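You operate a simulated robot arm through the tools that you are given. There is no shell and no other tool. Be economical: measure what you need, move in short steps, check, and stop when the job is done.

The job below is to be done with a simulated robot arm. You get a single attempt, and the scene is never put back.

## Task
Put the 40 W spare bulb from the basin side of the work table on the door side of the work table and the 25 W spare bulb on top of the green wax tin.

The check looks at the end state, three seconds after you hand in, the way a careful person would. Anything else that was tipped, shoved, dropped, spilled or broken makes it a failure.

## Robot
A 6-joint arm with a two-finger parallel gripper, fixed in place. Base frame: the origin is at the foot of the arm, x ahead of it, y to its left, z up; the work surface is at about z = 0. Readings come in mm, degrees, newtons and seconds.
With the tool pointing down near the work surface it reaches from about 140 to 580 mm from the base axis. Its first joint turns from -66.0 to 66.0 degrees. Payload 2.1 kg.
Tool frame: the origin (TCP) lies between the finger pads and is the grasp point; the fingertips stand 30 mm ahead of it; z points along the fingers, y is the line along which they close. The gripper opens to 94 mm. The fingers are 28 mm wide and 10 mm thick; the gripper's body (50 by 96 mm) begins 55 mm behind the TCP.
Orientation is told as [roll, pitch, yaw] about the base's x, y, z axes, in that order, counted from this pose: with the fingers straight down and closing along the base's y, the tool's x points along the base's -x, its y along +y and its z along -z.

## Interface
- The arm moves only by the tool jog_arm. Its argument "plan" is a list that holds one entry, the list of rows, each a list of 7 numbers: the shift along the tool's x, y, z in units of 400 mm (1.0 is 400 mm), then the turn, a rotation vector about the tool's x, y, z in units of 90 degrees (1.0 is 90 degrees), then the finger opening in mm, from 0 to 94. In form: [[[dx, dy, dz, wx, wy, wz, gripper], ...]]. A call has 1 to 20 rows; each row is the pose to reach, as a shift and turn from the pose commanded when the call began, along the tool's axes at that moment. A call with a number of a shift or a turn outside -1 to 1 is refused whole. A row lasts 0.2 s, in which the tool goes at most 50 mm and 8.6 degrees; a call with a longer step from one row to the next is refused whole, and so is a gripper value outside its range. Where a pose cannot be reached the arm comes as near as it can. A force on the tool above 40 N (or 10 N above the force at the start of the call, whichever is more), or a blocked arm, ends the call early, and 0.2 s more pass. Each finger travels about 72 mm/s and halts on what it meets, pressing with about 40 N; the grip force reading is that of the motor and also rises with nothing between the fingers. The clock runs only during rows and for 0.2 s after the last one: add rows that repeat a pose to give the fingers time. The reply holds the time, the measured pose of the TCP, the force on the tool along the base axes, the opening and the grip force, in the units named above and with some noise, and new pictures: "pictures" is both (left out), scene, wrist or none.
- Cameras (640 x 400 px; columns grow to the right, rows downward): "scene" is fixed at [43.2, -367.2, 478.1]; the picture's right is [0.85, -0.52, 0.00], its down [-0.33, -0.54, -0.77] and it looks along [0.40, 0.66, -0.63] (base axes); focal length 268 px, centre (320, 200). "wrist" rides on the gripper at [-37, 0, -58] in the tool frame; the picture's right is [0.00, -1.00, 0.00], its down [0.97, 0.00, -0.24] and it looks along [0.24, 0.00, 0.97] (tool axes); focal length 218 px, centre (320, 200).
- measure_at(camera, pixels): for up to 12 pixels [column, row] of the newest picture of that camera ("zoom" is the newest enlarged one), the place [x, y, z] in the base frame of the surface seen there, good to about 3 mm. No time passes.
- inspect(camera, box): a new picture of the part [left, top, right, bottom] of that camera's present view, enlarged. No time passes.
- job_done(): hands the job in; it is judged then, once.

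Go step by step. Measure first, check grasps and placings, and put right what went wrong. The budget is 60 turns and 120 pictures, counting those below and the enlarged ones. Unless the task says otherwise, let go and move clear before handing in, and close with one line.

The tools are called after "Emit:" by a JSON object that holds its "op" and its "data". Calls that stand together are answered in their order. jog_arm: Moves the arm, as the interface text tells. Its arguments: {"type":"object","properties":{"plan":{"type":"array"},"pictures":{"type":"string","enum":["both","scene","wrist","none"]}},"required":["plan"]} The other tools are called the same way: measure_at (camera, pixels) gives the place of the surface under pixels of a picture; inspect (camera, box) takes an enlarged picture of a part of a camera's view; job_done () hands the job in.

At the start:

```text
time_s: 0.0
tcp_pos: [279.3, 20.9, 288.9]
tool_rot: [0.0, -0.1, 0.0]
contact_force: [-1.0, -0.4, 0.5]
width: 93.9
gripper_force: 0.1
```

scene: 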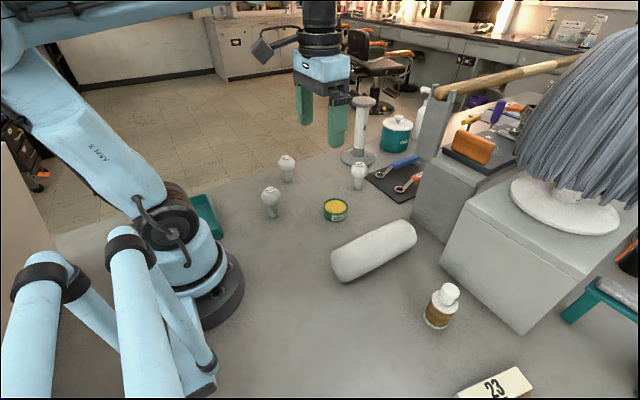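
wrist: 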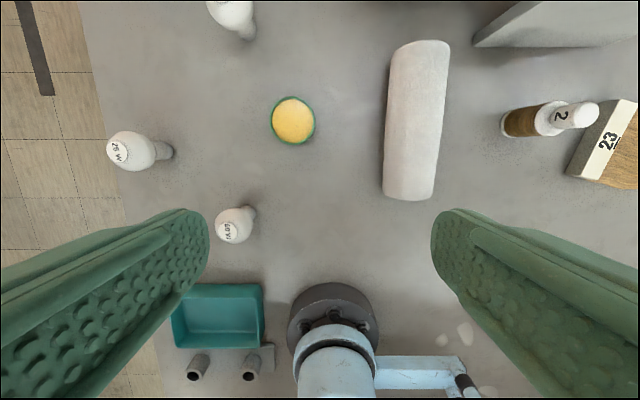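

The wrist picture shows three bulbs, near (130,150), (235,225) and (235,15), with labels on their tops. I'll enlarge these and the surroundings to read the labels and find the basin and the door.

Emit:
{"op": "inspect", "data": {"camera": "wrist", "box": [90, 110, 270, 250]}}

Emit:
{"op": "inspect", "data": {"camera": "wrist", "box": [190, 0, 330, 90]}}

Emit:
{"op": "inspect", "data": {"camera": "scene", "box": [240, 90, 440, 230]}}

Emit:
{"op": "inspect", "data": {"camera": "scene", "box": [320, 0, 640, 200]}}

Emit:
{"op": "measure_at", "data": {"camera": "wrist", "pixels": [[118, 150], [228, 232], [235, 15], [165, 151], [249, 212], [293, 120], [100, 100], [128, 300], [100, 20], [245, 35], [215, 310]]}}

```text
2.86 times, centred on (180, 180) of wrist
```

zoom: 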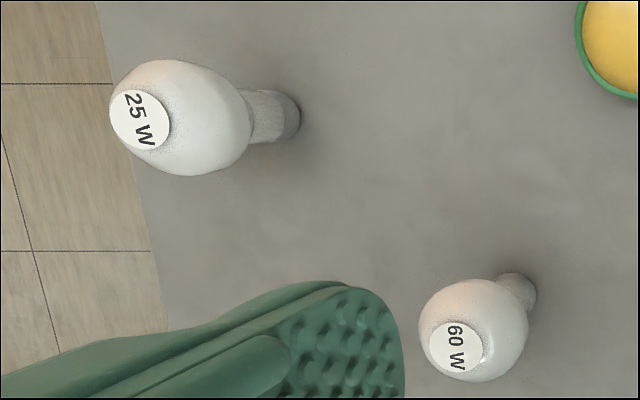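

```text
4.44 times, centred on (260, 45) of wrist
```

zoom: 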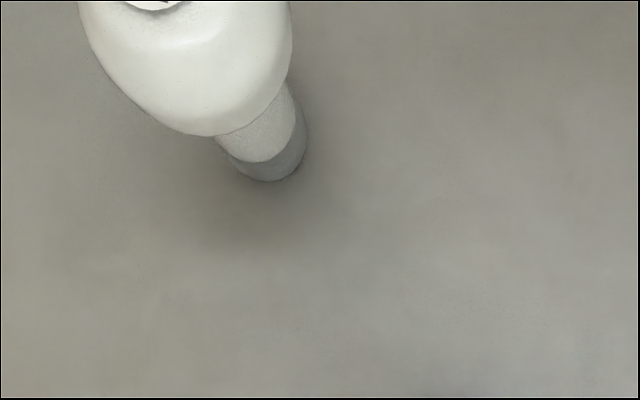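

```text
2.86 times, centred on (340, 160) of scene
```

zoom: 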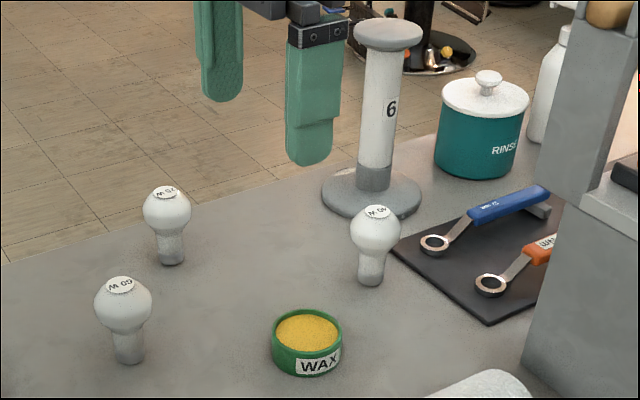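

```text
2.00 times, centred on (480, 100) of scene
```

zoom: 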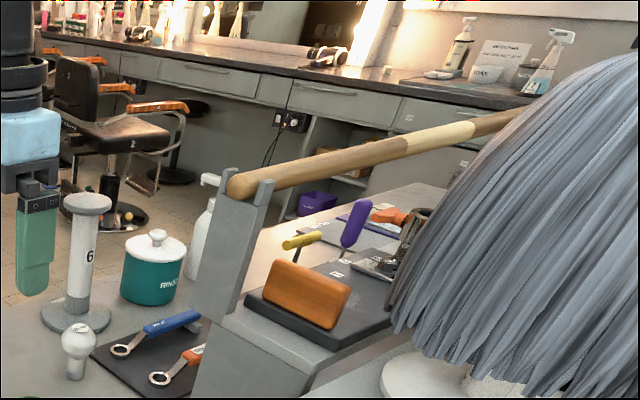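

```text
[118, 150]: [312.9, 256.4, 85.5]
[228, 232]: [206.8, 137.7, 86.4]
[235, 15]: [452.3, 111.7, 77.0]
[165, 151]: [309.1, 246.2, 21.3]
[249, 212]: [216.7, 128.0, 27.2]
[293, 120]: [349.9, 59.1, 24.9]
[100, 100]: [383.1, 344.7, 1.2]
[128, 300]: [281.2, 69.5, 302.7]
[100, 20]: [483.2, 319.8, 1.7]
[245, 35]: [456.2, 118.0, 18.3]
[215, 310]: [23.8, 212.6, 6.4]
```

The bulbs are 25 W at (118,150), 60 W at (228,232), and 40 W at about (452,115). I still don't know which sides are "basin" and "door", so I'll look at the background.

Emit:
{"op": "inspect", "data": {"camera": "scene", "box": [0, 0, 320, 200]}}

Emit:
{"op": "inspect", "data": {"camera": "scene", "box": [400, 200, 640, 400]}}

Emit:
{"op": "inspect", "data": {"camera": "scene", "box": [480, 0, 640, 100]}}

```text
2.00 times, centred on (160, 100) of scene
```

zoom: 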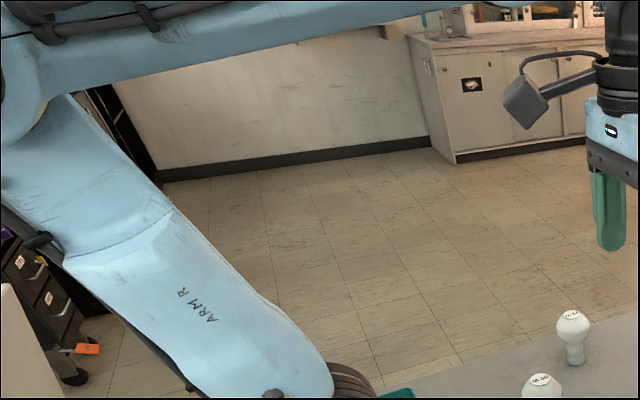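

```text
2.00 times, centred on (520, 300) of scene
```

zoom: 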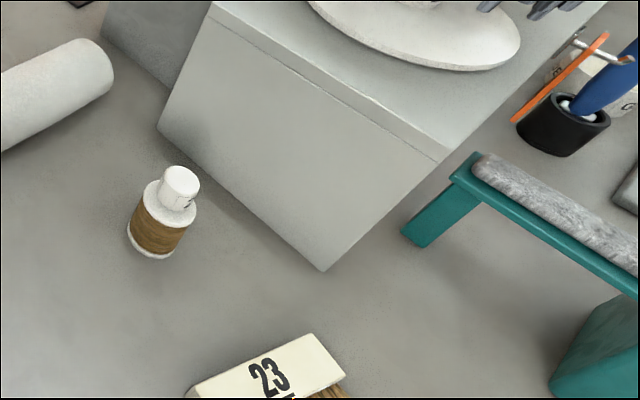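

```text
4.00 times, centred on (560, 50) of scene
```

zoom: 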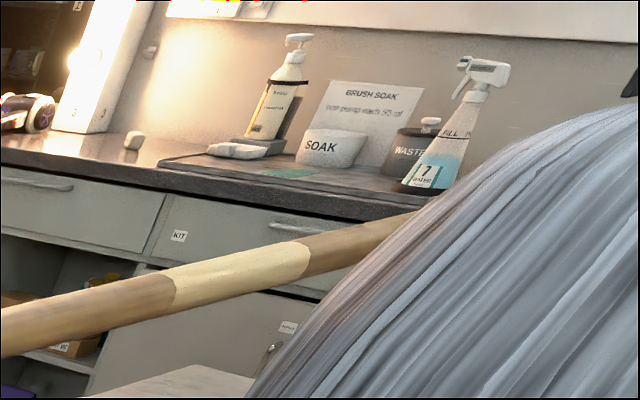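

The pictures I have don't show a basin or a door. I'll lift the gripper clear and yaw it, so I can tilt the wrist camera and look around the room.

Emit:
{"op": "jog_arm", "data": {"plan": [[[0, 0, -0.05, 0, 0, 0.09, 94], [0, 0, -0.1, 0, 0, 0.18, 94], [0, 0, -0.15, 0, 0, 0.27, 94], [0, 0, -0.2, 0, 0, 0.36, 94], [0, 0, -0.2, 0, 0, 0.45, 94], [0, 0, -0.2, 0, 0, 0.54, 94], [0, 0, -0.2, 0, 0, 0.63, 94], [0, 0, -0.2, 0, 0, 0.72, 94], [0, 0, -0.2, 0, 0, 0.81, 94], [0, 0, -0.2, 0, 0, 0.9, 94]]], "pictures": "wrist"}}

```text
time_s: 2.2
tcp_pos: [280.3, 21.2, 368.8]
tool_rot: [0.1, 0.0, -81.2]
contact_force: [0.1, 0.7, 0.8]
width: 94.1
gripper_force: 0.0
```

wrist: 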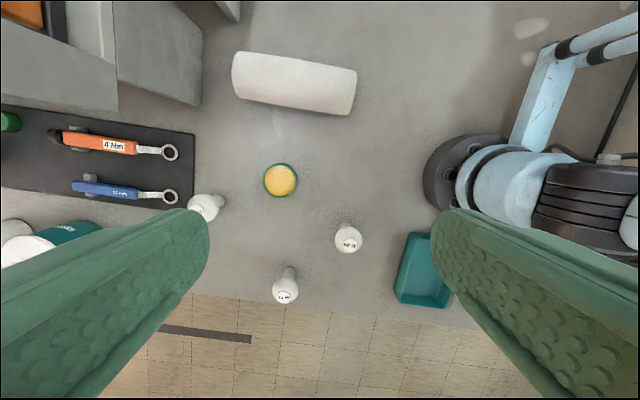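

The yaw worked, so I'll tilt the camera up toward the -y side.

Emit:
{"op": "jog_arm", "data": {"plan": [[[0, 0, 0, 0, -0.09, 0, 94], [0, 0, 0, 0, -0.18, 0, 94], [0, 0, 0, 0, -0.27, 0, 94], [0, 0, 0, 0, -0.36, 0, 94], [0, 0, 0, 0, -0.45, 0, 94], [0, 0, 0, 0, -0.54, 0, 94], [0, 0, 0, 0, -0.63, 0, 94], [0, 0, 0, 0, -0.72, 0, 94]]], "pictures": "wrist"}}

```text
time_s: 4.0
tcp_pos: [281.8, 18.3, 368.7]
tool_rot: [0.3, -64.7, -81.3]
contact_force: [0.0, 0.3, -0.8]
width: 94.0
gripper_force: 0.0
out of reach, approached as far as the arm can: row 8
```

wrist: 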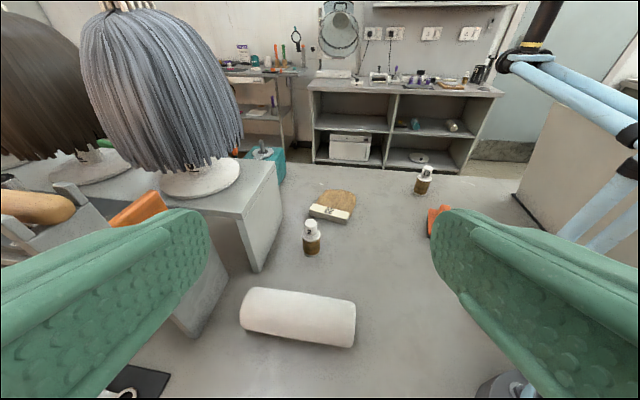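

This view shows -y: a shelf unit and a bluish panel at the upper right (560,60). I'll enlarge that and then swing the tilt to +y.

Emit:
{"op": "inspect", "data": {"camera": "wrist", "box": [440, 0, 640, 200]}}

Emit:
{"op": "inspect", "data": {"camera": "wrist", "box": [190, 0, 510, 200]}}

Emit:
{"op": "jog_arm", "data": {"plan": [[[0, 0, 0, 0, 0.09, 0, 94], [0, 0, 0, 0, 0.18, 0, 94], [0, 0, 0, 0, 0.27, 0, 94], [0, 0, 0, 0, 0.36, 0, 94], [0, 0, 0, 0, 0.45, 0, 94], [0, 0, 0, 0, 0.54, 0, 94], [0, 0, 0, 0, 0.63, 0, 94], [0, 0, 0, 0, 0.72, 0, 94], [0, 0, 0, 0, 0.81, 0, 94], [0, 0, 0, 0, 0.9, 0, 94], [0, 0, 0, 0, 0.99, 0, 94]]], "pictures": "wrist"}}

```text
2.00 times, centred on (540, 100) of wrist
```

zoom: 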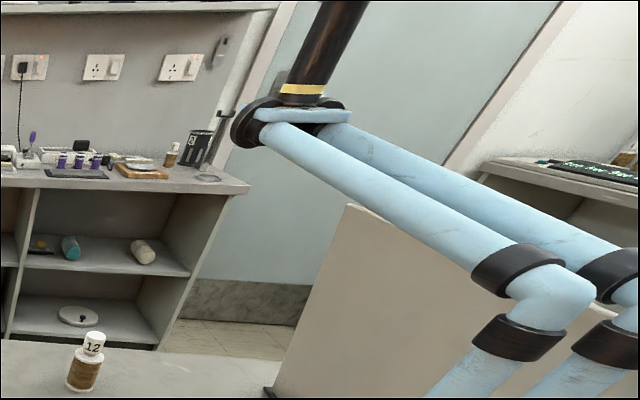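

```text
2.00 times, centred on (350, 100) of wrist
```

zoom: 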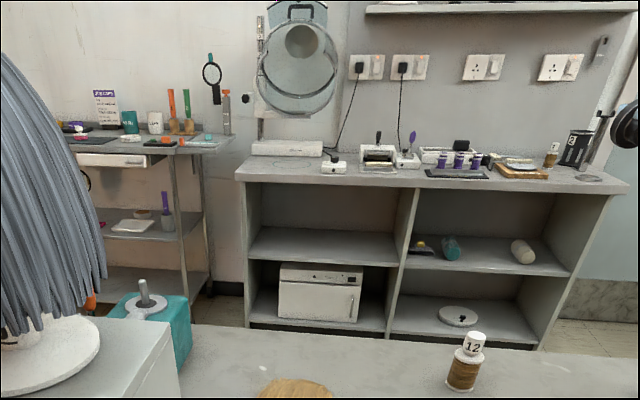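

```text
time_s: 6.4
tcp_pos: [281.1, 18.2, 370.0]
tool_rot: [0.1, 24.6, -80.8]
contact_force: [-0.7, 0.1, 0.7]
width: 93.8
gripper_force: 0.1
```

wrist: 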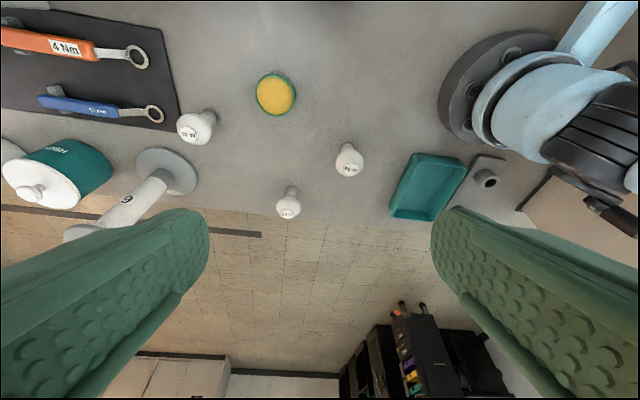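

The bluish framed panel at -y, -x might be the door. I'll tilt further toward +y to check for others.

Emit:
{"op": "jog_arm", "data": {"plan": [[[0, 0, 0, 0, 0.09, 0, 94], [0, 0, 0, 0, 0.18, 0, 94], [0, 0, 0, 0, 0.27, 0, 94], [0, 0, 0, 0, 0.36, 0, 94], [0, 0, 0, 0, 0.45, 0, 94], [0, 0, 0, 0, 0.54, 0, 94]]], "pictures": "wrist"}}

```text
time_s: 7.8
tcp_pos: [305.1, 78.9, 368.0]
tool_rot: [0.6, 73.0, -80.7]
contact_force: [0.1, -0.6, -0.4]
width: 94.1
gripper_force: 0.2
out of reach, approached as far as the arm can: row 4, 5, 6
```

wrist: 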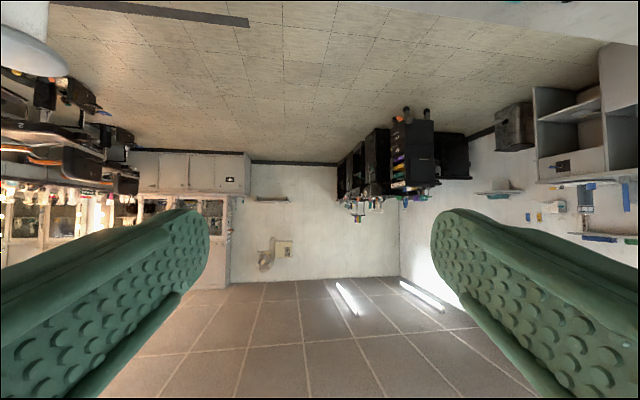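

This upside-down +y view shows carts, a wall and a cabinet at the right. I'll enlarge it.

Emit:
{"op": "inspect", "data": {"camera": "wrist", "box": [400, 40, 640, 300]}}

Emit:
{"op": "inspect", "data": {"camera": "wrist", "box": [0, 60, 440, 300]}}

```text
1.54 times, centred on (520, 170) of wrist
```

zoom: 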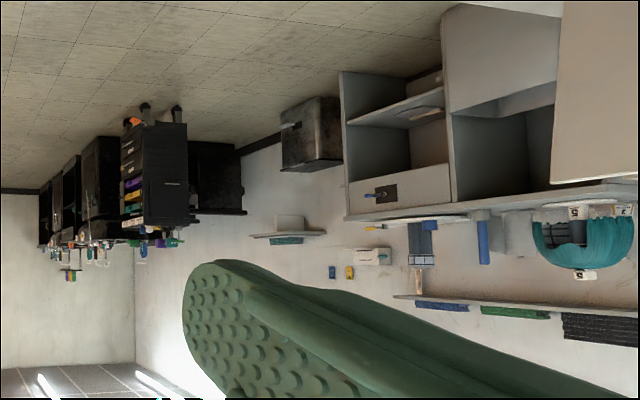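

```text
1.45 times, centred on (220, 180) of wrist
```

zoom: 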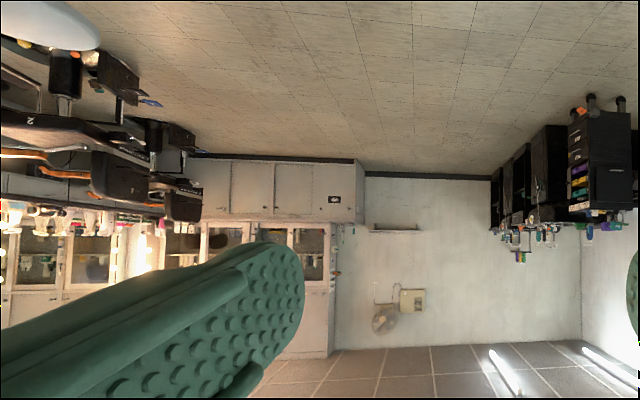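

No basin or door on +y. I'll go back upright, yaw back to zero and look toward +x.

Emit:
{"op": "jog_arm", "data": {"plan": [[[0, 0, 0, 0, -0.09, 0, 94], [0, 0, 0, 0, -0.18, 0, 94], [0, 0, 0, 0, -0.27, 0, 94], [0, 0, 0, 0, -0.36, 0, 94], [0, 0, 0, 0, -0.45, 0, 94], [0, 0, 0, 0, -0.54, 0, 94], [0, 0, 0, 0, -0.63, 0, 94], [0, 0, 0, 0, -0.72, 0, 94], [0, 0, 0, 0, -0.81, 0, 94]]], "pictures": "none"}}

Emit:
{"op": "jog_arm", "data": {"plan": [[[0, 0, 0, 0, 0, -0.09, 94], [0, 0, 0, 0, 0, -0.18, 94], [0, 0, 0, 0, 0, -0.27, 94], [0, 0, 0, 0, 0, -0.36, 94], [0, 0, 0, 0, 0, -0.45, 94], [0, 0, 0, 0, 0, -0.54, 94], [0, 0, 0, 0, 0, -0.63, 94], [0, 0, 0, 0, 0, -0.72, 94], [0, 0, 0, 0, 0, -0.81, 94], [0, 0, 0, 0, 0, -0.9, 94]]], "pictures": "none"}}

Emit:
{"op": "jog_arm", "data": {"plan": [[[0, 0, 0, 0, -0.09, 0, 94], [0, 0, 0, 0, -0.18, 0, 94], [0, 0, 0, 0, -0.27, 0, 94], [0, 0, 0, 0, -0.36, 0, 94], [0, 0, 0, 0, -0.45, 0, 94], [0, 0, 0, 0, -0.54, 0, 94], [0, 0, 0, 0, -0.63, 0, 94], [0, 0, 0, 0, -0.72, 0, 94]]], "pictures": "wrist"}}

```text
time_s: 9.8
tcp_pos: [303.7, 74.5, 367.6]
tool_rot: [0.1, -0.2, -81.1]
contact_force: [0.3, -0.5, 0.4]
width: 94.1
gripper_force: 0.0
```

```text
time_s: 12.0
tcp_pos: [304.8, 75.7, 368.3]
tool_rot: [0.1, -0.1, 0.1]
contact_force: [0.3, -0.6, -0.2]
width: 94.1
gripper_force: 0.0
```

```text
time_s: 13.8
tcp_pos: [303.7, 76.1, 369.7]
tool_rot: [0.2, -65.0, -0.1]
contact_force: [0.3, -0.1, -0.1]
width: 94.1
gripper_force: 0.1
```

wrist: 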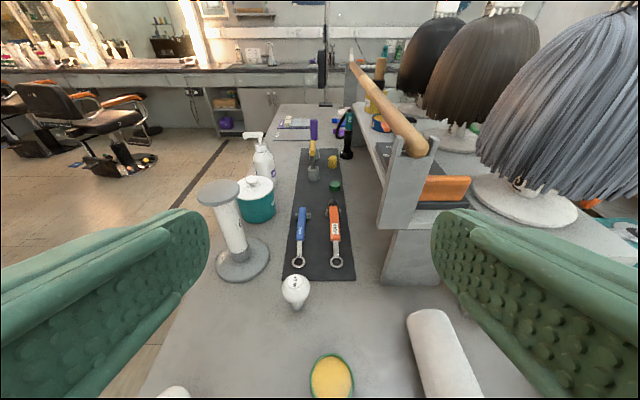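

The table runs far along +x, and I see no basin or door here. I'll enlarge the background, then look toward -x.

Emit:
{"op": "inspect", "data": {"camera": "wrist", "box": [0, 0, 420, 200]}}

Emit:
{"op": "jog_arm", "data": {"plan": [[[0, 0, 0, 0, 0.09, 0, 94], [0, 0, 0, 0, 0.18, 0, 94], [0, 0, 0, 0, 0.27, 0, 94], [0, 0, 0, 0, 0.36, 0, 94], [0, 0, 0, 0, 0.45, 0, 94], [0, 0, 0, 0, 0.54, 0, 94], [0, 0, 0, 0, 0.63, 0, 94], [0, 0, 0, 0, 0.72, 0, 94], [0, 0, 0, 0, 0.81, 0, 94], [0, 0, 0, 0, 0.9, 0, 94], [0, 0, 0, 0, 0.99, 0, 94]]], "pictures": "none"}}

Emit:
{"op": "jog_arm", "data": {"plan": [[[0, 0, 0, 0, 0.09, 0, 94], [0, 0, 0, 0, 0.18, 0, 94], [0, 0, 0, 0, 0.27, 0, 94], [0, 0, 0, 0, 0.36, 0, 94]]], "pictures": "wrist"}}

```text
1.52 times, centred on (210, 100) of wrist
```

zoom: 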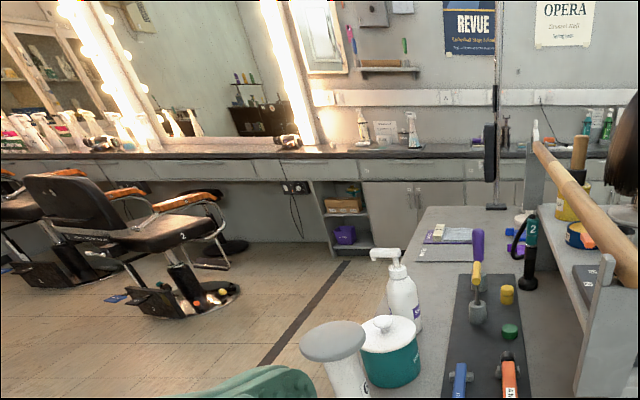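

```text
time_s: 16.2
tcp_pos: [302.6, 75.0, 369.2]
tool_rot: [0.1, 24.4, 0.0]
contact_force: [0.5, 0.4, -0.2]
width: 93.9
gripper_force: 0.1
```

```text
time_s: 17.2
tcp_pos: [303.5, 78.0, 368.9]
tool_rot: [0.3, 25.6, 0.1]
contact_force: [0.2, 0.1, 1.4]
width: 94.0
gripper_force: 0.1
out of reach, approached as far as the arm can: row 1, 2, 3, 4
```

wrist: 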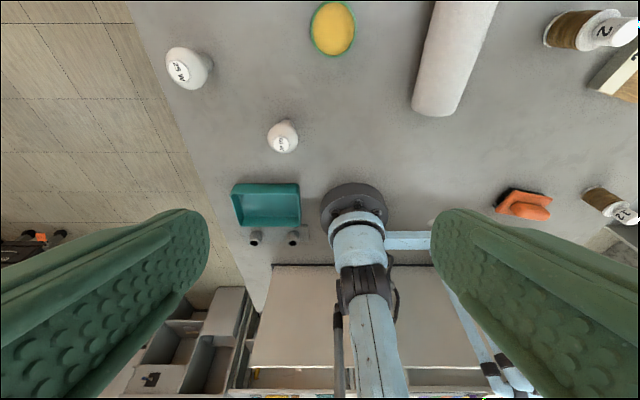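

I still haven't seen the region behind the arm or the area beyond the wigs. I'll go upright, then yaw to about -130 and tilt.

Emit:
{"op": "jog_arm", "data": {"plan": [[[0, 0, 0, 0, -0.09, 0, 94], [0, 0, 0, 0, -0.18, 0, 94], [0, 0, 0, 0, -0.28, 0, 94]]], "pictures": "none"}}

Emit:
{"op": "jog_arm", "data": {"plan": [[[0, 0, 0, 0, 0, 0.09, 94], [0, 0, 0, 0, 0, 0.18, 94], [0, 0, 0, 0, 0, 0.27, 94], [0, 0, 0, 0, 0, 0.36, 94], [0, 0, 0, 0, 0, 0.45, 94], [0, 0, 0, 0, 0, 0.54, 94], [0, 0, 0, 0, 0, 0.63, 94], [0, 0, 0, 0, 0, 0.72, 94], [0, 0, 0, 0, 0, 0.81, 94], [0, 0, 0, 0, 0, 0.9, 94], [0, 0, 0, 0, 0, 0.99, 94]]], "pictures": "none"}}

Emit:
{"op": "jog_arm", "data": {"plan": [[[0, 0, 0, 0, 0, 0.09, 94], [0, 0, 0, 0, 0, 0.18, 94], [0, 0, 0, 0, 0, 0.27, 94], [0, 0, 0, 0, 0, 0.36, 94], [0, 0, 0, 0, 0, 0.45, 94], [0, 0, 0, 0, 0, 0.54, 94]]], "pictures": "none"}}

Emit:
{"op": "jog_arm", "data": {"plan": [[[0, 0, 0, 0, -0.09, 0, 94], [0, 0, 0, 0, -0.18, 0, 94], [0, 0, 0, 0, -0.27, 0, 94], [0, 0, 0, 0, -0.36, 0, 94], [0, 0, 0, 0, -0.45, 0, 94], [0, 0, 0, 0, -0.54, 0, 94], [0, 0, 0, 0, -0.63, 0, 94]]], "pictures": "wrist"}}

```text
refused: row 3 steps farther than a row can; nothing moved
```

```text
time_s: 19.6
tcp_pos: [304.3, 76.2, 368.7]
tool_rot: [-25.8, 0.6, -89.4]
contact_force: [0.5, -0.4, -0.6]
width: 94.0
gripper_force: 0.1
```

```text
time_s: 21.0
tcp_pos: [305.5, 75.4, 368.6]
tool_rot: [-18.0, -18.6, -134.9]
contact_force: [0.0, -0.3, 0.4]
width: 93.8
gripper_force: 0.2
```

```text
time_s: 22.6
tcp_pos: [304.7, 72.9, 368.9]
tool_rot: [-11.0, -23.0, -132.4]
contact_force: [-0.1, 0.8, 0.2]
width: 94.0
gripper_force: 0.0
out of reach, approached as far as the arm can: row 1, 2, 3, 4, 5, 6, 7
```

wrist: 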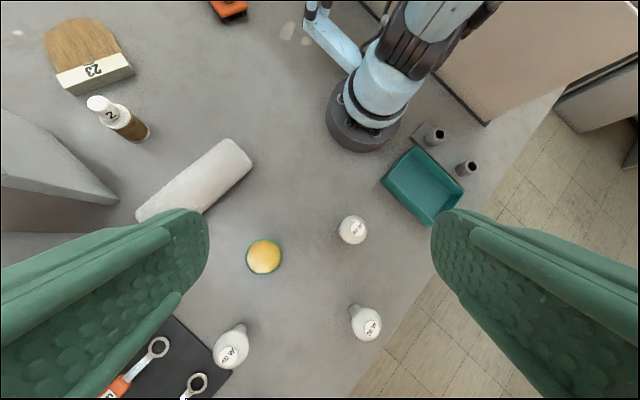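

The wrist won't tilt backward from here. I'll straighten up and move to the -y side, where joint 1 can help me look toward -x, -y.

Emit:
{"op": "jog_arm", "data": {"plan": [[[0, 0, 0, -0.03, 0.064, -0.006, 94], [0, 0, 0, -0.061, 0.128, -0.012, 94], [0, 0, 0, -0.092, 0.192, -0.018, 94], [0, 0, 0, -0.122, 0.256, -0.024, 94]]], "pictures": "none"}}

Emit:
{"op": "jog_arm", "data": {"plan": [[[-0.08, 0.02, 0, 0, 0, 0, 94], [-0.16, 0.045, 0, 0, 0, 0, 94], [-0.24, 0.066, 0, 0, 0, 0, 94], [-0.32, 0.088, 0, 0, 0, 0, 94], [-0.4, 0.11, 0, 0, 0, 0, 94], [-0.48, 0.132, 0, 0, 0, 0, 94], [-0.56, 0.154, 0, 0, 0, 0, 94], [-0.64, 0.176, 0, 0, 0, 0, 94], [-0.72, 0.198, 0, 0, 0, 0, 94], [-0.8, 0.22, 0, 0, 0, 0, 94]]], "pictures": "none"}}

Emit:
{"op": "jog_arm", "data": {"plan": [[[0, 0, 0, 0, -0.09, 0, 94], [0, 0, 0, 0, -0.18, 0, 94], [0, 0, 0, 0, -0.27, 0, 94], [0, 0, 0, 0, -0.36, 0, 94], [0, 0, 0, 0, -0.45, 0, 94], [0, 0, 0, 0, -0.54, 0, 94], [0, 0, 0, 0, -0.63, 0, 94]]], "pictures": "both"}}

```text
time_s: 23.6
tcp_pos: [305.0, 74.0, 368.8]
tool_rot: [0.2, 0.2, -132.5]
contact_force: [0.0, -0.5, -1.3]
width: 94.1
gripper_force: 0.0
```

```text
time_s: 25.8
tcp_pos: [150.4, -220.1, 368.9]
tool_rot: [0.2, 0.1, -132.4]
contact_force: [-0.7, 0.1, 0.4]
width: 93.7
gripper_force: 0.0
```

```text
time_s: 27.4
tcp_pos: [153.6, -220.1, 367.1]
tool_rot: [0.4, -56.8, -132.8]
contact_force: [0.5, 0.1, 0.4]
width: 94.2
gripper_force: 0.1
```

scene: 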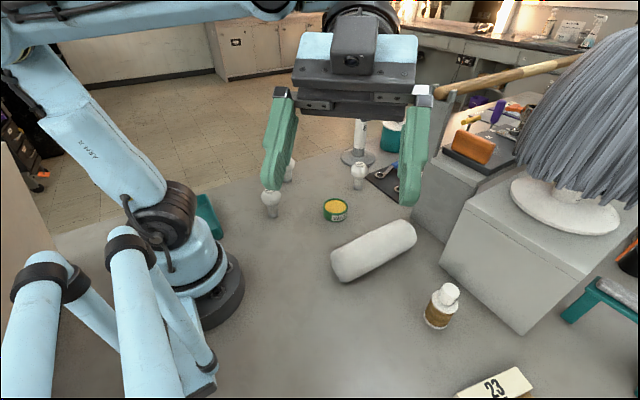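
wrist: 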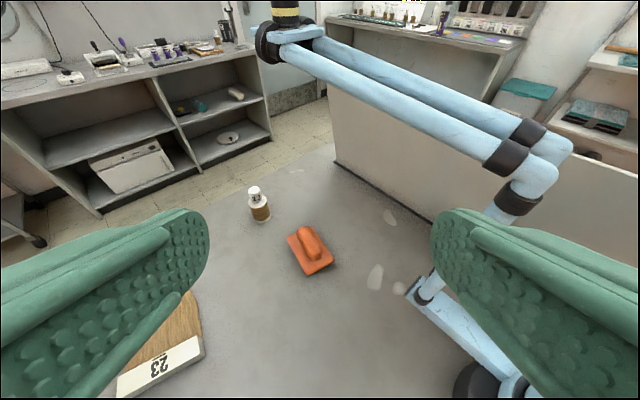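

There is a door-like panel at (290,80) and a counter at the right. I'll raise the view and yaw a little further.

Emit:
{"op": "jog_arm", "data": {"plan": [[[0, 0, 0, 0, -0.09, 0, 94], [0, 0, 0, 0, -0.18, 0, 94]]], "pictures": "wrist"}}

Emit:
{"op": "inspect", "data": {"camera": "wrist", "box": [200, 0, 440, 150]}}

Emit:
{"op": "inspect", "data": {"camera": "wrist", "box": [400, 0, 640, 150]}}

```text
time_s: 28.0
tcp_pos: [153.9, -220.0, 366.8]
tool_rot: [0.6, -72.9, -133.1]
contact_force: [0.3, 0.2, 0.3]
width: 94.4
gripper_force: 0.0
```

wrist: 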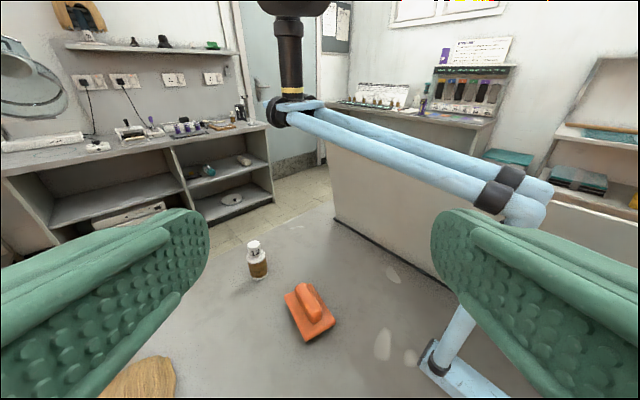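

```text
2.67 times, centred on (320, 75) of wrist
```

zoom: 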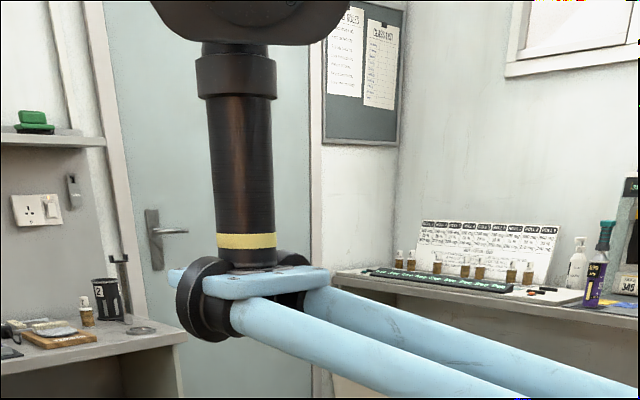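

```text
2.67 times, centred on (520, 75) of wrist
```

zoom: 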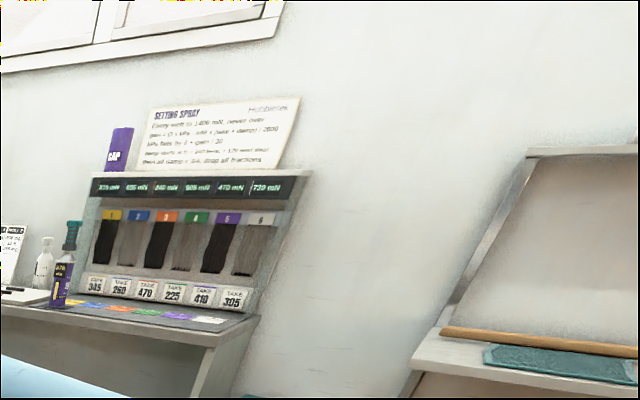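

The door has a handle and stands in the -y wall, toward -x. I'll now look at the remaining unseen direction, behind-left, from the +y side to find the basin.

Emit:
{"op": "jog_arm", "data": {"plan": [[[0, 0, 0, 0, 0.09, 0, 94], [0, 0, 0, 0, 0.18, 0, 94], [0, 0, 0, 0, 0.27, 0, 94], [0, 0, 0, 0, 0.36, 0, 94], [0, 0, 0, 0, 0.45, 0, 94], [0, 0, 0, 0, 0.54, 0, 94], [0, 0, 0, 0, 0.63, 0, 94], [0, 0, 0, 0, 0.72, 0, 94], [0, 0, 0, 0, 0.81, 0, 94]]], "pictures": "none"}}

Emit:
{"op": "jog_arm", "data": {"plan": [[[0.067, -0.05, 0, 0, 0, -0.083, 94], [0.135, -0.099, 0, 0, 0, -0.167, 94], [0.202, -0.149, 0, 0, 0, -0.25, 94], [0.269, -0.198, 0, 0, 0, -0.333, 94], [0.337, -0.248, 0, 0, 0, -0.417, 94], [0.404, -0.298, 0, 0, 0, -0.5, 94], [0.471, -0.347, 0, 0, 0, -0.583, 94], [0.539, -0.397, 0, 0, 0, -0.667, 94], [0.606, -0.446, 0, 0, 0, -0.75, 94], [0.673, -0.496, 0, 0, 0, -0.833, 94], [0.741, -0.545, 0, 0, 0, -0.917, 94], [0.808, -0.595, 0, 0, 0, -1.0, 94]]], "pictures": "none"}}

Emit:
{"op": "jog_arm", "data": {"plan": [[[0, 0, 0, 0, 0.09, 0, 94], [0, 0, 0, 0, 0.18, 0, 94], [0, 0, 0, 0, 0.27, 0, 94], [0, 0, 0, 0, 0.36, 0, 94], [0, 0, 0, 0, 0.45, 0, 94], [0, 0, 0, 0, 0.54, 0, 94], [0, 0, 0, 0, 0.63, 0, 94]]], "pictures": "wrist"}}

```text
time_s: 30.0
tcp_pos: [152.9, -221.1, 369.4]
tool_rot: [0.3, 0.3, -132.4]
contact_force: [0.0, -0.1, 0.6]
width: 94.0
gripper_force: 0.1
```

```text
time_s: 32.6
tcp_pos: [194.4, 179.8, 368.3]
tool_rot: [0.1, -0.2, -42.4]
contact_force: [-0.5, -0.3, 0.4]
width: 94.2
gripper_force: 0.1
```

```text
time_s: 34.2
tcp_pos: [189.5, 202.0, 367.5]
tool_rot: [0.4, 56.5, -42.2]
contact_force: [0.1, 0.4, -0.1]
width: 94.2
gripper_force: 0.0
out of reach, approached as far as the arm can: row 7
```

wrist: 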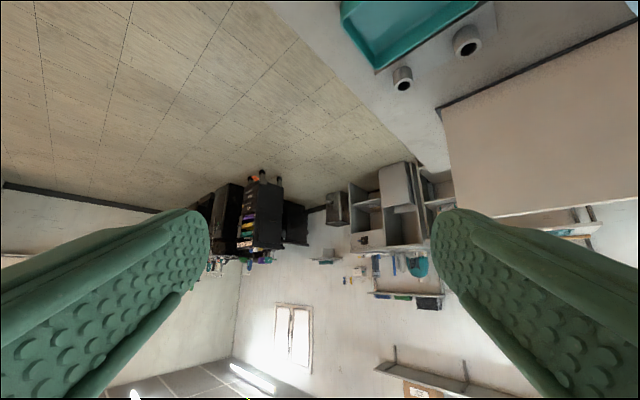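

No basin behind either. I'll go upright, rise, and look over the wigs toward +x, -y.

Emit:
{"op": "jog_arm", "data": {"plan": [[[0, 0, 0, 0, -0.09, 0, 94], [0, 0, 0, 0, -0.18, 0, 94], [0, 0, 0, 0, -0.27, 0, 94], [0, 0, 0, 0, -0.36, 0, 94], [0, 0, 0, 0, -0.45, 0, 94], [0, 0, 0, 0, -0.54, 0, 94], [0, 0, 0, 0, -0.63, 0, 94]]], "pictures": "none"}}

Emit:
{"op": "jog_arm", "data": {"plan": [[[-0.075, -0.045, -0.046, 0, 0, 0, 94], [-0.15, -0.09, -0.092, 0, 0, 0, 94], [-0.223, -0.135, -0.138, 0, 0, 0, 94], [-0.3, -0.18, -0.184, 0, 0, 0, 94], [-0.375, -0.225, -0.23, 0, 0, 0, 94], [-0.446, -0.271, -0.275, 0, 0, 0, 94]]], "pictures": "none"}}

Emit:
{"op": "jog_arm", "data": {"plan": [[[0, 0, 0, 0, -0.09, 0, 94], [0, 0, 0, 0, -0.18, 0, 94], [0, 0, 0, 0, -0.27, 0, 94], [0, 0, 0, 0, -0.36, 0, 94], [0, 0, 0, 0, -0.45, 0, 94], [0, 0, 0, 0, -0.54, 0, 94], [0, 0, 0, 0, -0.63, 0, 94], [0, 0, 0, 0, -0.72, 0, 94]]], "pictures": "wrist"}}

```text
time_s: 35.8
tcp_pos: [190.9, 202.0, 369.6]
tool_rot: [0.2, -0.3, -42.4]
contact_force: [-0.4, 0.4, -0.4]
width: 93.7
gripper_force: 0.1
```

```text
time_s: 37.2
tcp_pos: [248.9, -0.1, 481.5]
tool_rot: [0.1, -0.2, -42.4]
contact_force: [0.3, 0.1, -0.1]
width: 93.9
gripper_force: 0.0
```

```text
time_s: 39.0
tcp_pos: [247.7, 1.2, 479.6]
tool_rot: [0.4, -65.0, -42.8]
contact_force: [0.4, -0.9, -1.0]
width: 94.2
gripper_force: 0.1
```

wrist: 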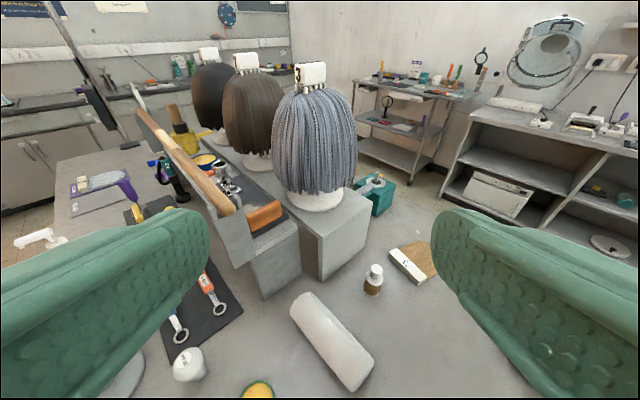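

I'll enlarge the silver item hung on the wall at (545,50) and the rest of this view.

Emit:
{"op": "inspect", "data": {"camera": "wrist", "box": [460, 0, 640, 120]}}

Emit:
{"op": "inspect", "data": {"camera": "wrist", "box": [40, 0, 360, 210]}}

Emit:
{"op": "measure_at", "data": {"camera": "wrist", "pixels": [[545, 50], [410, 260], [375, 195], [330, 340], [372, 280], [60, 170], [440, 190], [400, 200], [140, 150], [270, 130], [230, 185], [440, 300]]}}

```text
3.33 times, centred on (550, 60) of wrist
```

zoom: 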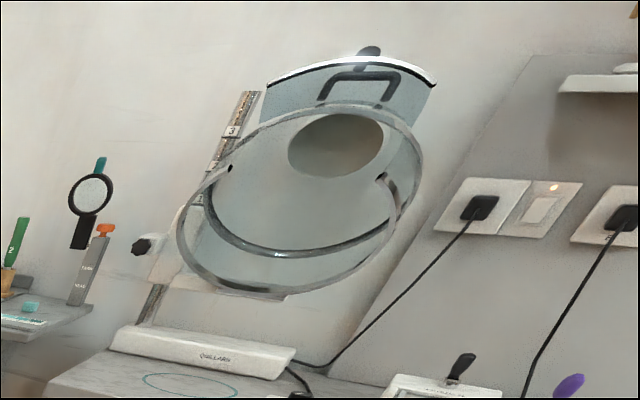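

```text
1.90 times, centred on (200, 105) of wrist
```

zoom: 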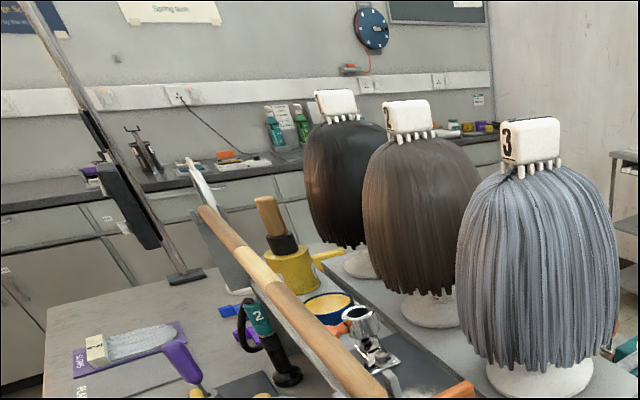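

```text
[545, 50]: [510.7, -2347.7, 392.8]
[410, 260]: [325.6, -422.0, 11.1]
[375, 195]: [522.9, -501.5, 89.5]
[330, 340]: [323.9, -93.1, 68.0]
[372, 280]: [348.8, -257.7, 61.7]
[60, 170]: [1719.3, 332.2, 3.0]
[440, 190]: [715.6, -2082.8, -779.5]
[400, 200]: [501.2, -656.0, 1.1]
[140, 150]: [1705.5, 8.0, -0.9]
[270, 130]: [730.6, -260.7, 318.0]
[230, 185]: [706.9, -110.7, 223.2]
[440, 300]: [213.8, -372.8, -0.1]
```

That item is a visor, not a basin. The door side is -y, so I'll check once toward +x, +y for the basin, upright and from height.

Emit:
{"op": "jog_arm", "data": {"plan": [[[0, 0, 0, 0, 0.09, 0, 94], [0, 0, 0, 0, 0.18, 0, 94], [0, 0, 0, 0, 0.27, 0, 94], [0, 0, 0, 0, 0.36, 0, 94], [0, 0, 0, 0, 0.45, 0, 94], [0, 0, 0, 0, 0.54, 0, 94], [0, 0, 0, 0, 0.63, 0, 94], [0, 0, 0, 0, 0.72, 0, 94]]], "pictures": "none"}}

Emit:
{"op": "jog_arm", "data": {"plan": [[[0, 0, 0, 0, 0, -0.09, 94], [0, 0, 0, 0, 0, -0.18, 94], [0, 0, 0, 0, 0, -0.27, 94], [0, 0, 0, 0, 0, -0.36, 94], [0, 0, 0, 0, 0, -0.45, 94], [0, 0, 0, 0, 0, -0.54, 94], [0, 0, 0, 0, 0, -0.63, 94], [0, 0, 0, 0, 0, -0.72, 94], [0, 0, 0, 0, 0, -0.81, 94], [0, 0, 0, 0, 0, -0.9, 94], [0, 0, 0, 0, 0, -0.99, 94]]], "pictures": "none"}}

Emit:
{"op": "jog_arm", "data": {"plan": [[[0, 0, 0, 0, -0.09, 0, 94], [0, 0, 0, 0, -0.18, 0, 94], [0, 0, 0, 0, -0.27, 0, 94], [0, 0, 0, 0, -0.36, 0, 94], [0, 0, 0, 0, -0.45, 0, 94], [0, 0, 0, 0, -0.54, 0, 94], [0, 0, 0, 0, -0.63, 0, 94], [0, 0, 0, 0, -0.72, 0, 94]]], "pictures": "wrist"}}

Emit:
{"op": "inspect", "data": {"camera": "wrist", "box": [0, 0, 320, 200]}}

Emit:
{"op": "inspect", "data": {"camera": "wrist", "box": [320, 0, 640, 200]}}

```text
time_s: 40.8
tcp_pos: [246.6, 1.9, 479.2]
tool_rot: [0.2, -0.1, -42.4]
contact_force: [1.0, -0.9, 0.5]
width: 94.1
gripper_force: 0.0
```

```text
time_s: 43.2
tcp_pos: [248.9, 2.2, 478.5]
tool_rot: [-0.2, -0.1, 46.9]
contact_force: [1.0, 0.0, 0.4]
width: 93.6
gripper_force: 0.1
```

```text
time_s: 45.0
tcp_pos: [248.3, 1.1, 479.0]
tool_rot: [-0.5, -65.1, 47.2]
contact_force: [0.4, 0.6, -0.3]
width: 94.1
gripper_force: 0.1
```

wrist: 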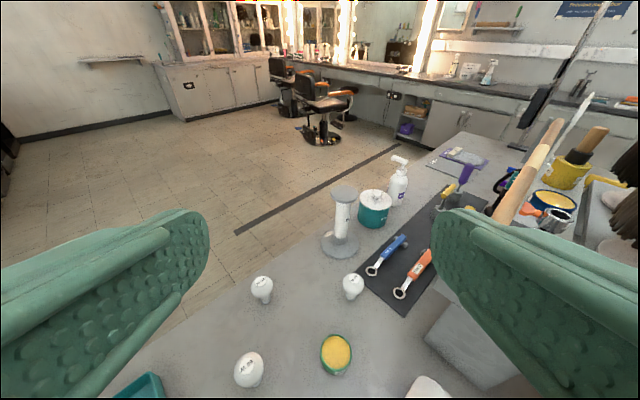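

```text
2.00 times, centred on (160, 100) of wrist
```

zoom: 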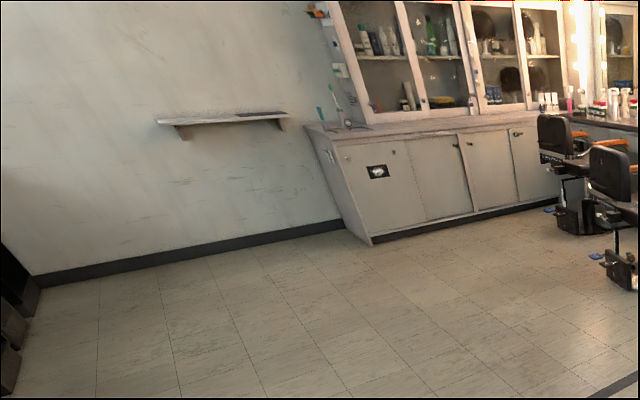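

```text
2.00 times, centred on (480, 100) of wrist
```

zoom: 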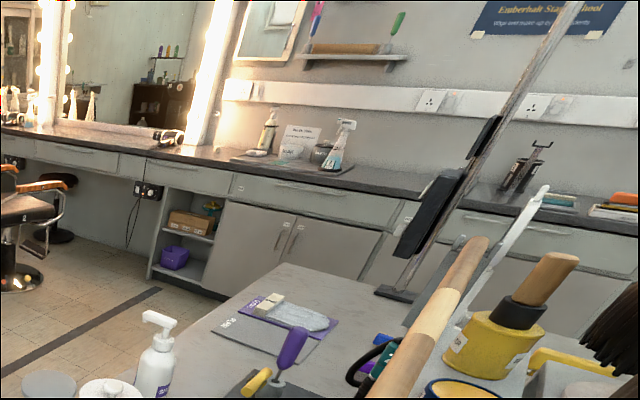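

No basin is in the room, but the teal basin-like tray is on the +y side and the door is at -y. So the 40 W bulb goes from +y to the -y side. Next I'll measure the bulbs and their neighbours in this picture.

Emit:
{"op": "measure_at", "data": {"camera": "wrist", "pixels": [[352, 277], [353, 299], [350, 288], [341, 250], [324, 250], [358, 248], [370, 270], [400, 295], [262, 282], [264, 302], [336, 352], [322, 352]]}}

Emit:
{"op": "jog_arm", "data": {"plan": [[[0, 0, 0, 0, 0.09, 0, 94], [0, 0, 0, 0, 0.18, 0, 94], [0, 0, 0, 0, 0.27, 0, 94], [0, 0, 0, 0, 0.36, 0, 94], [0, 0, 0, 0, 0.45, 0, 94], [0, 0, 0, 0, 0.54, 0, 94], [0, 0, 0, 0, 0.63, 0, 94], [0, 0, 0, 0, 0.72, 0, 94]]], "pictures": "none"}}

Emit:
{"op": "jog_arm", "data": {"plan": [[[0, 0, 0, 0, 0, 0.09, 94], [0, 0, 0, 0, 0, 0.18, 94], [0, 0, 0, 0, 0, 0.27, 94], [0, 0, 0, 0, 0, 0.36, 94], [0, 0, 0, 0, 0, 0.45, 94], [0, 0, 0, 0, 0, 0.523, 94]]], "pictures": "none"}}

```text
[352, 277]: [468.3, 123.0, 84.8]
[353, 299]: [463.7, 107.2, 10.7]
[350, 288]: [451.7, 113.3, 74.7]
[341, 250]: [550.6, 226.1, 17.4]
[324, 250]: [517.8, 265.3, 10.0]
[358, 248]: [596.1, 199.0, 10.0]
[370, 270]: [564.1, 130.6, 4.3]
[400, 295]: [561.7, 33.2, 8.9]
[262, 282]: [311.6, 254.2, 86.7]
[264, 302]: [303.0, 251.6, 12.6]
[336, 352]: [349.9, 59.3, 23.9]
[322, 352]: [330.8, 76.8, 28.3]
```

```text
time_s: 46.8
tcp_pos: [247.5, 2.4, 479.7]
tool_rot: [-0.3, 0.1, 46.6]
contact_force: [0.2, 0.0, -0.6]
width: 94.2
gripper_force: 0.1
```

```text
time_s: 48.2
tcp_pos: [247.7, 1.7, 478.9]
tool_rot: [0.0, -0.3, -0.6]
contact_force: [-0.4, 0.1, -0.2]
width: 94.0
gripper_force: 0.1
```

At yaw 0, the 40 W bulb's axis is near (465,116). I'll hover above it with the fingers open.

Emit:
{"op": "jog_arm", "data": {"plan": [[[-0.068, 0.036, 0.07, 0, 0, 0, 94], [-0.136, 0.072, 0.14, 0, 0, 0, 94], [-0.204, 0.108, 0.21, 0, 0, 0, 94], [-0.272, 0.144, 0.28, 0, 0, 0, 94], [-0.34, 0.18, 0.35, 0, 0, 0, 94], [-0.408, 0.216, 0.42, 0, 0, 0, 94], [-0.476, 0.252, 0.5, 0, 0, 0, 94], [-0.545, 0.2875, 0.575, 0, 0, 0, 94], [-0.545, 0.2875, 0.65, 0, 0, 0, 94]]]}}

```text
time_s: 50.2
tcp_pos: [467.6, 115.5, 218.8]
tool_rot: [0.0, -0.2, -0.4]
contact_force: [-0.9, 0.5, 0.2]
width: 94.3
gripper_force: 0.1
```

scene: 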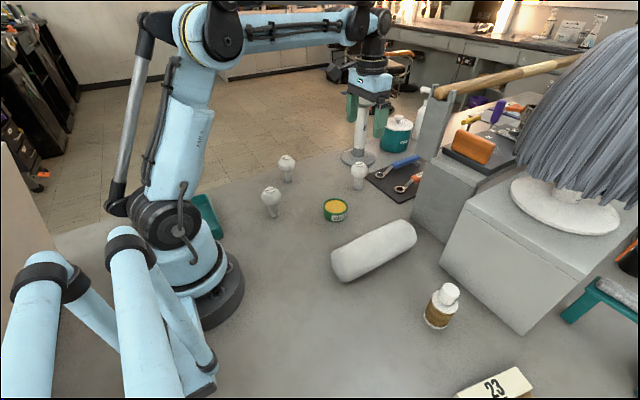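
wrist: 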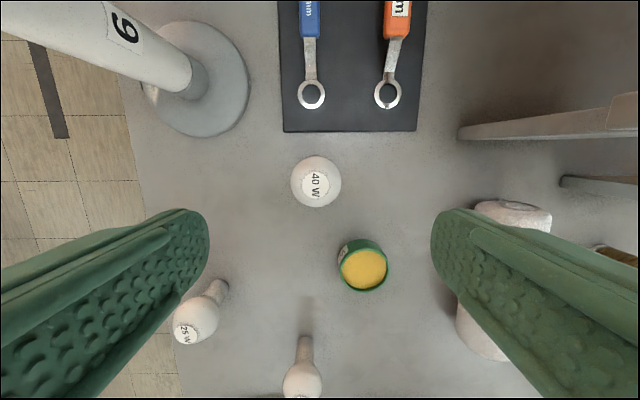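

The 40 W label shows at (315,184). I'll measure the globe.

Emit:
{"op": "measure_at", "data": {"camera": "wrist", "pixels": [[315, 184], [292, 182], [340, 182], [315, 158], [315, 206], [186, 332], [300, 395], [363, 268], [340, 270], [388, 270], [362, 290]]}}

```text
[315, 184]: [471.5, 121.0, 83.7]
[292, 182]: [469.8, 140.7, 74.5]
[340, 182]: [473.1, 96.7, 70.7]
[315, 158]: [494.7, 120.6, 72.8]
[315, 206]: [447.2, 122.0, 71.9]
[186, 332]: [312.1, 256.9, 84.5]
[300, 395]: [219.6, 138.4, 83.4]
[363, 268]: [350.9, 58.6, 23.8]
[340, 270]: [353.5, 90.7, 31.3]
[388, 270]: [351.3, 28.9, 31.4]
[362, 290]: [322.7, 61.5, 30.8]
```

The globe is centred near (471,119.5), about 45 mm wide, with its top at z 84. I'll descend to z 61 and close.

Emit:
{"op": "jog_arm", "data": {"plan": [[[-0.009, 0.01, 0.08, 0, 0, 0, 94], [-0.009, 0.01, 0.16, 0, 0, 0, 94], [-0.009, 0.01, 0.24, 0, 0, 0, 94], [-0.009, 0.01, 0.32, 0, 0, 0, 94], [-0.009, 0.01, 0.395, 0, 0, 0, 94], [-0.009, 0.01, 0.395, 0, 0, 0, 94]]]}}

Emit:
{"op": "jog_arm", "data": {"plan": [[[0, 0, 0, 0, 0, 0, 70], [0, 0, 0, 0, 0, 0, 50], [0, 0, 0, 0, 0, 0, 36], [0, 0, 0, 0, 0, 0, 36]]]}}

```text
time_s: 51.6
tcp_pos: [469.2, 118.3, 60.1]
tool_rot: [-0.1, -0.2, -0.4]
contact_force: [0.1, -0.9, 0.4]
width: 93.9
gripper_force: 0.1
```

scene: 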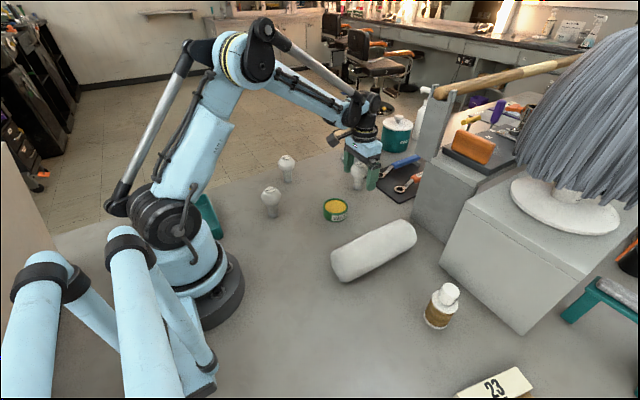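
wrist: 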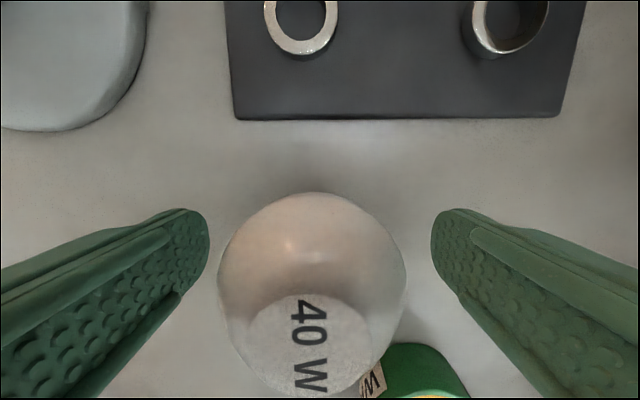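

```text
time_s: 52.6
tcp_pos: [470.2, 117.2, 59.6]
tool_rot: [-0.1, -0.2, -0.4]
contact_force: [0.2, 0.4, -0.4]
width: 50.3
gripper_force: 40.6
```

scene: 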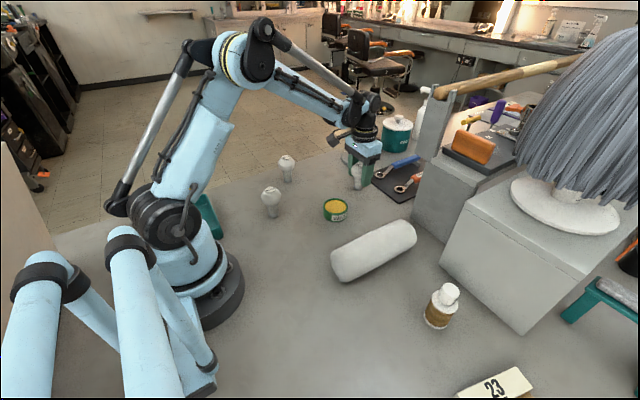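
wrist: 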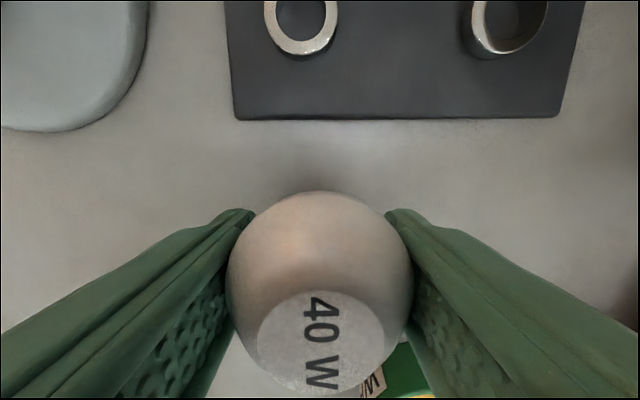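

The grip reads 50.3 mm at 40.6 N, so it's holding the globe. I'll lift straight up and check.

Emit:
{"op": "jog_arm", "data": {"plan": [[[0, 0, -0.03, 0, 0, 0, 36], [0, 0, -0.1, 0, 0, 0, 36], [0, 0, -0.2, 0, 0, 0, 36], [0, 0, -0.3, 0, 0, 0, 36], [0, 0, -0.375, 0, 0, 0, 36]]]}}

Emit:
{"op": "inspect", "data": {"camera": "scene", "box": [260, 60, 460, 220]}}

```text
time_s: 53.8
tcp_pos: [470.9, 118.1, 214.1]
tool_rot: [0.0, -0.2, -0.4]
contact_force: [-0.3, 0.4, -0.1]
width: 36.3
gripper_force: 0.0
```

scene: 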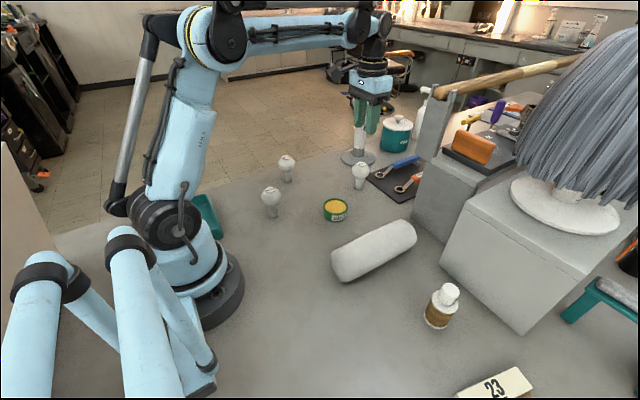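
wrist: 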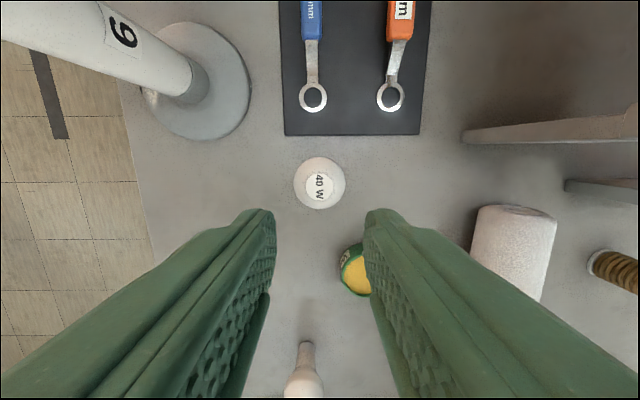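

```text
2.50 times, centred on (360, 140) of scene
```

zoom: 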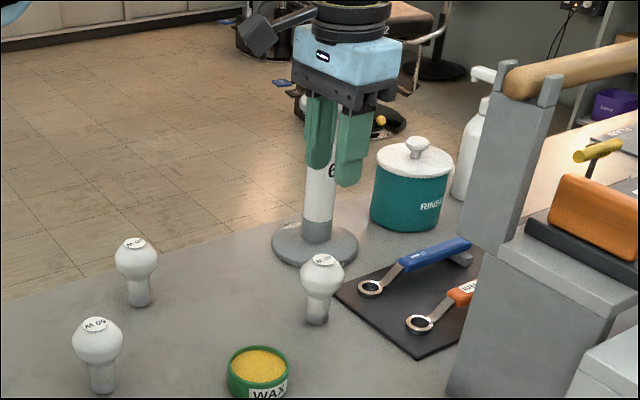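

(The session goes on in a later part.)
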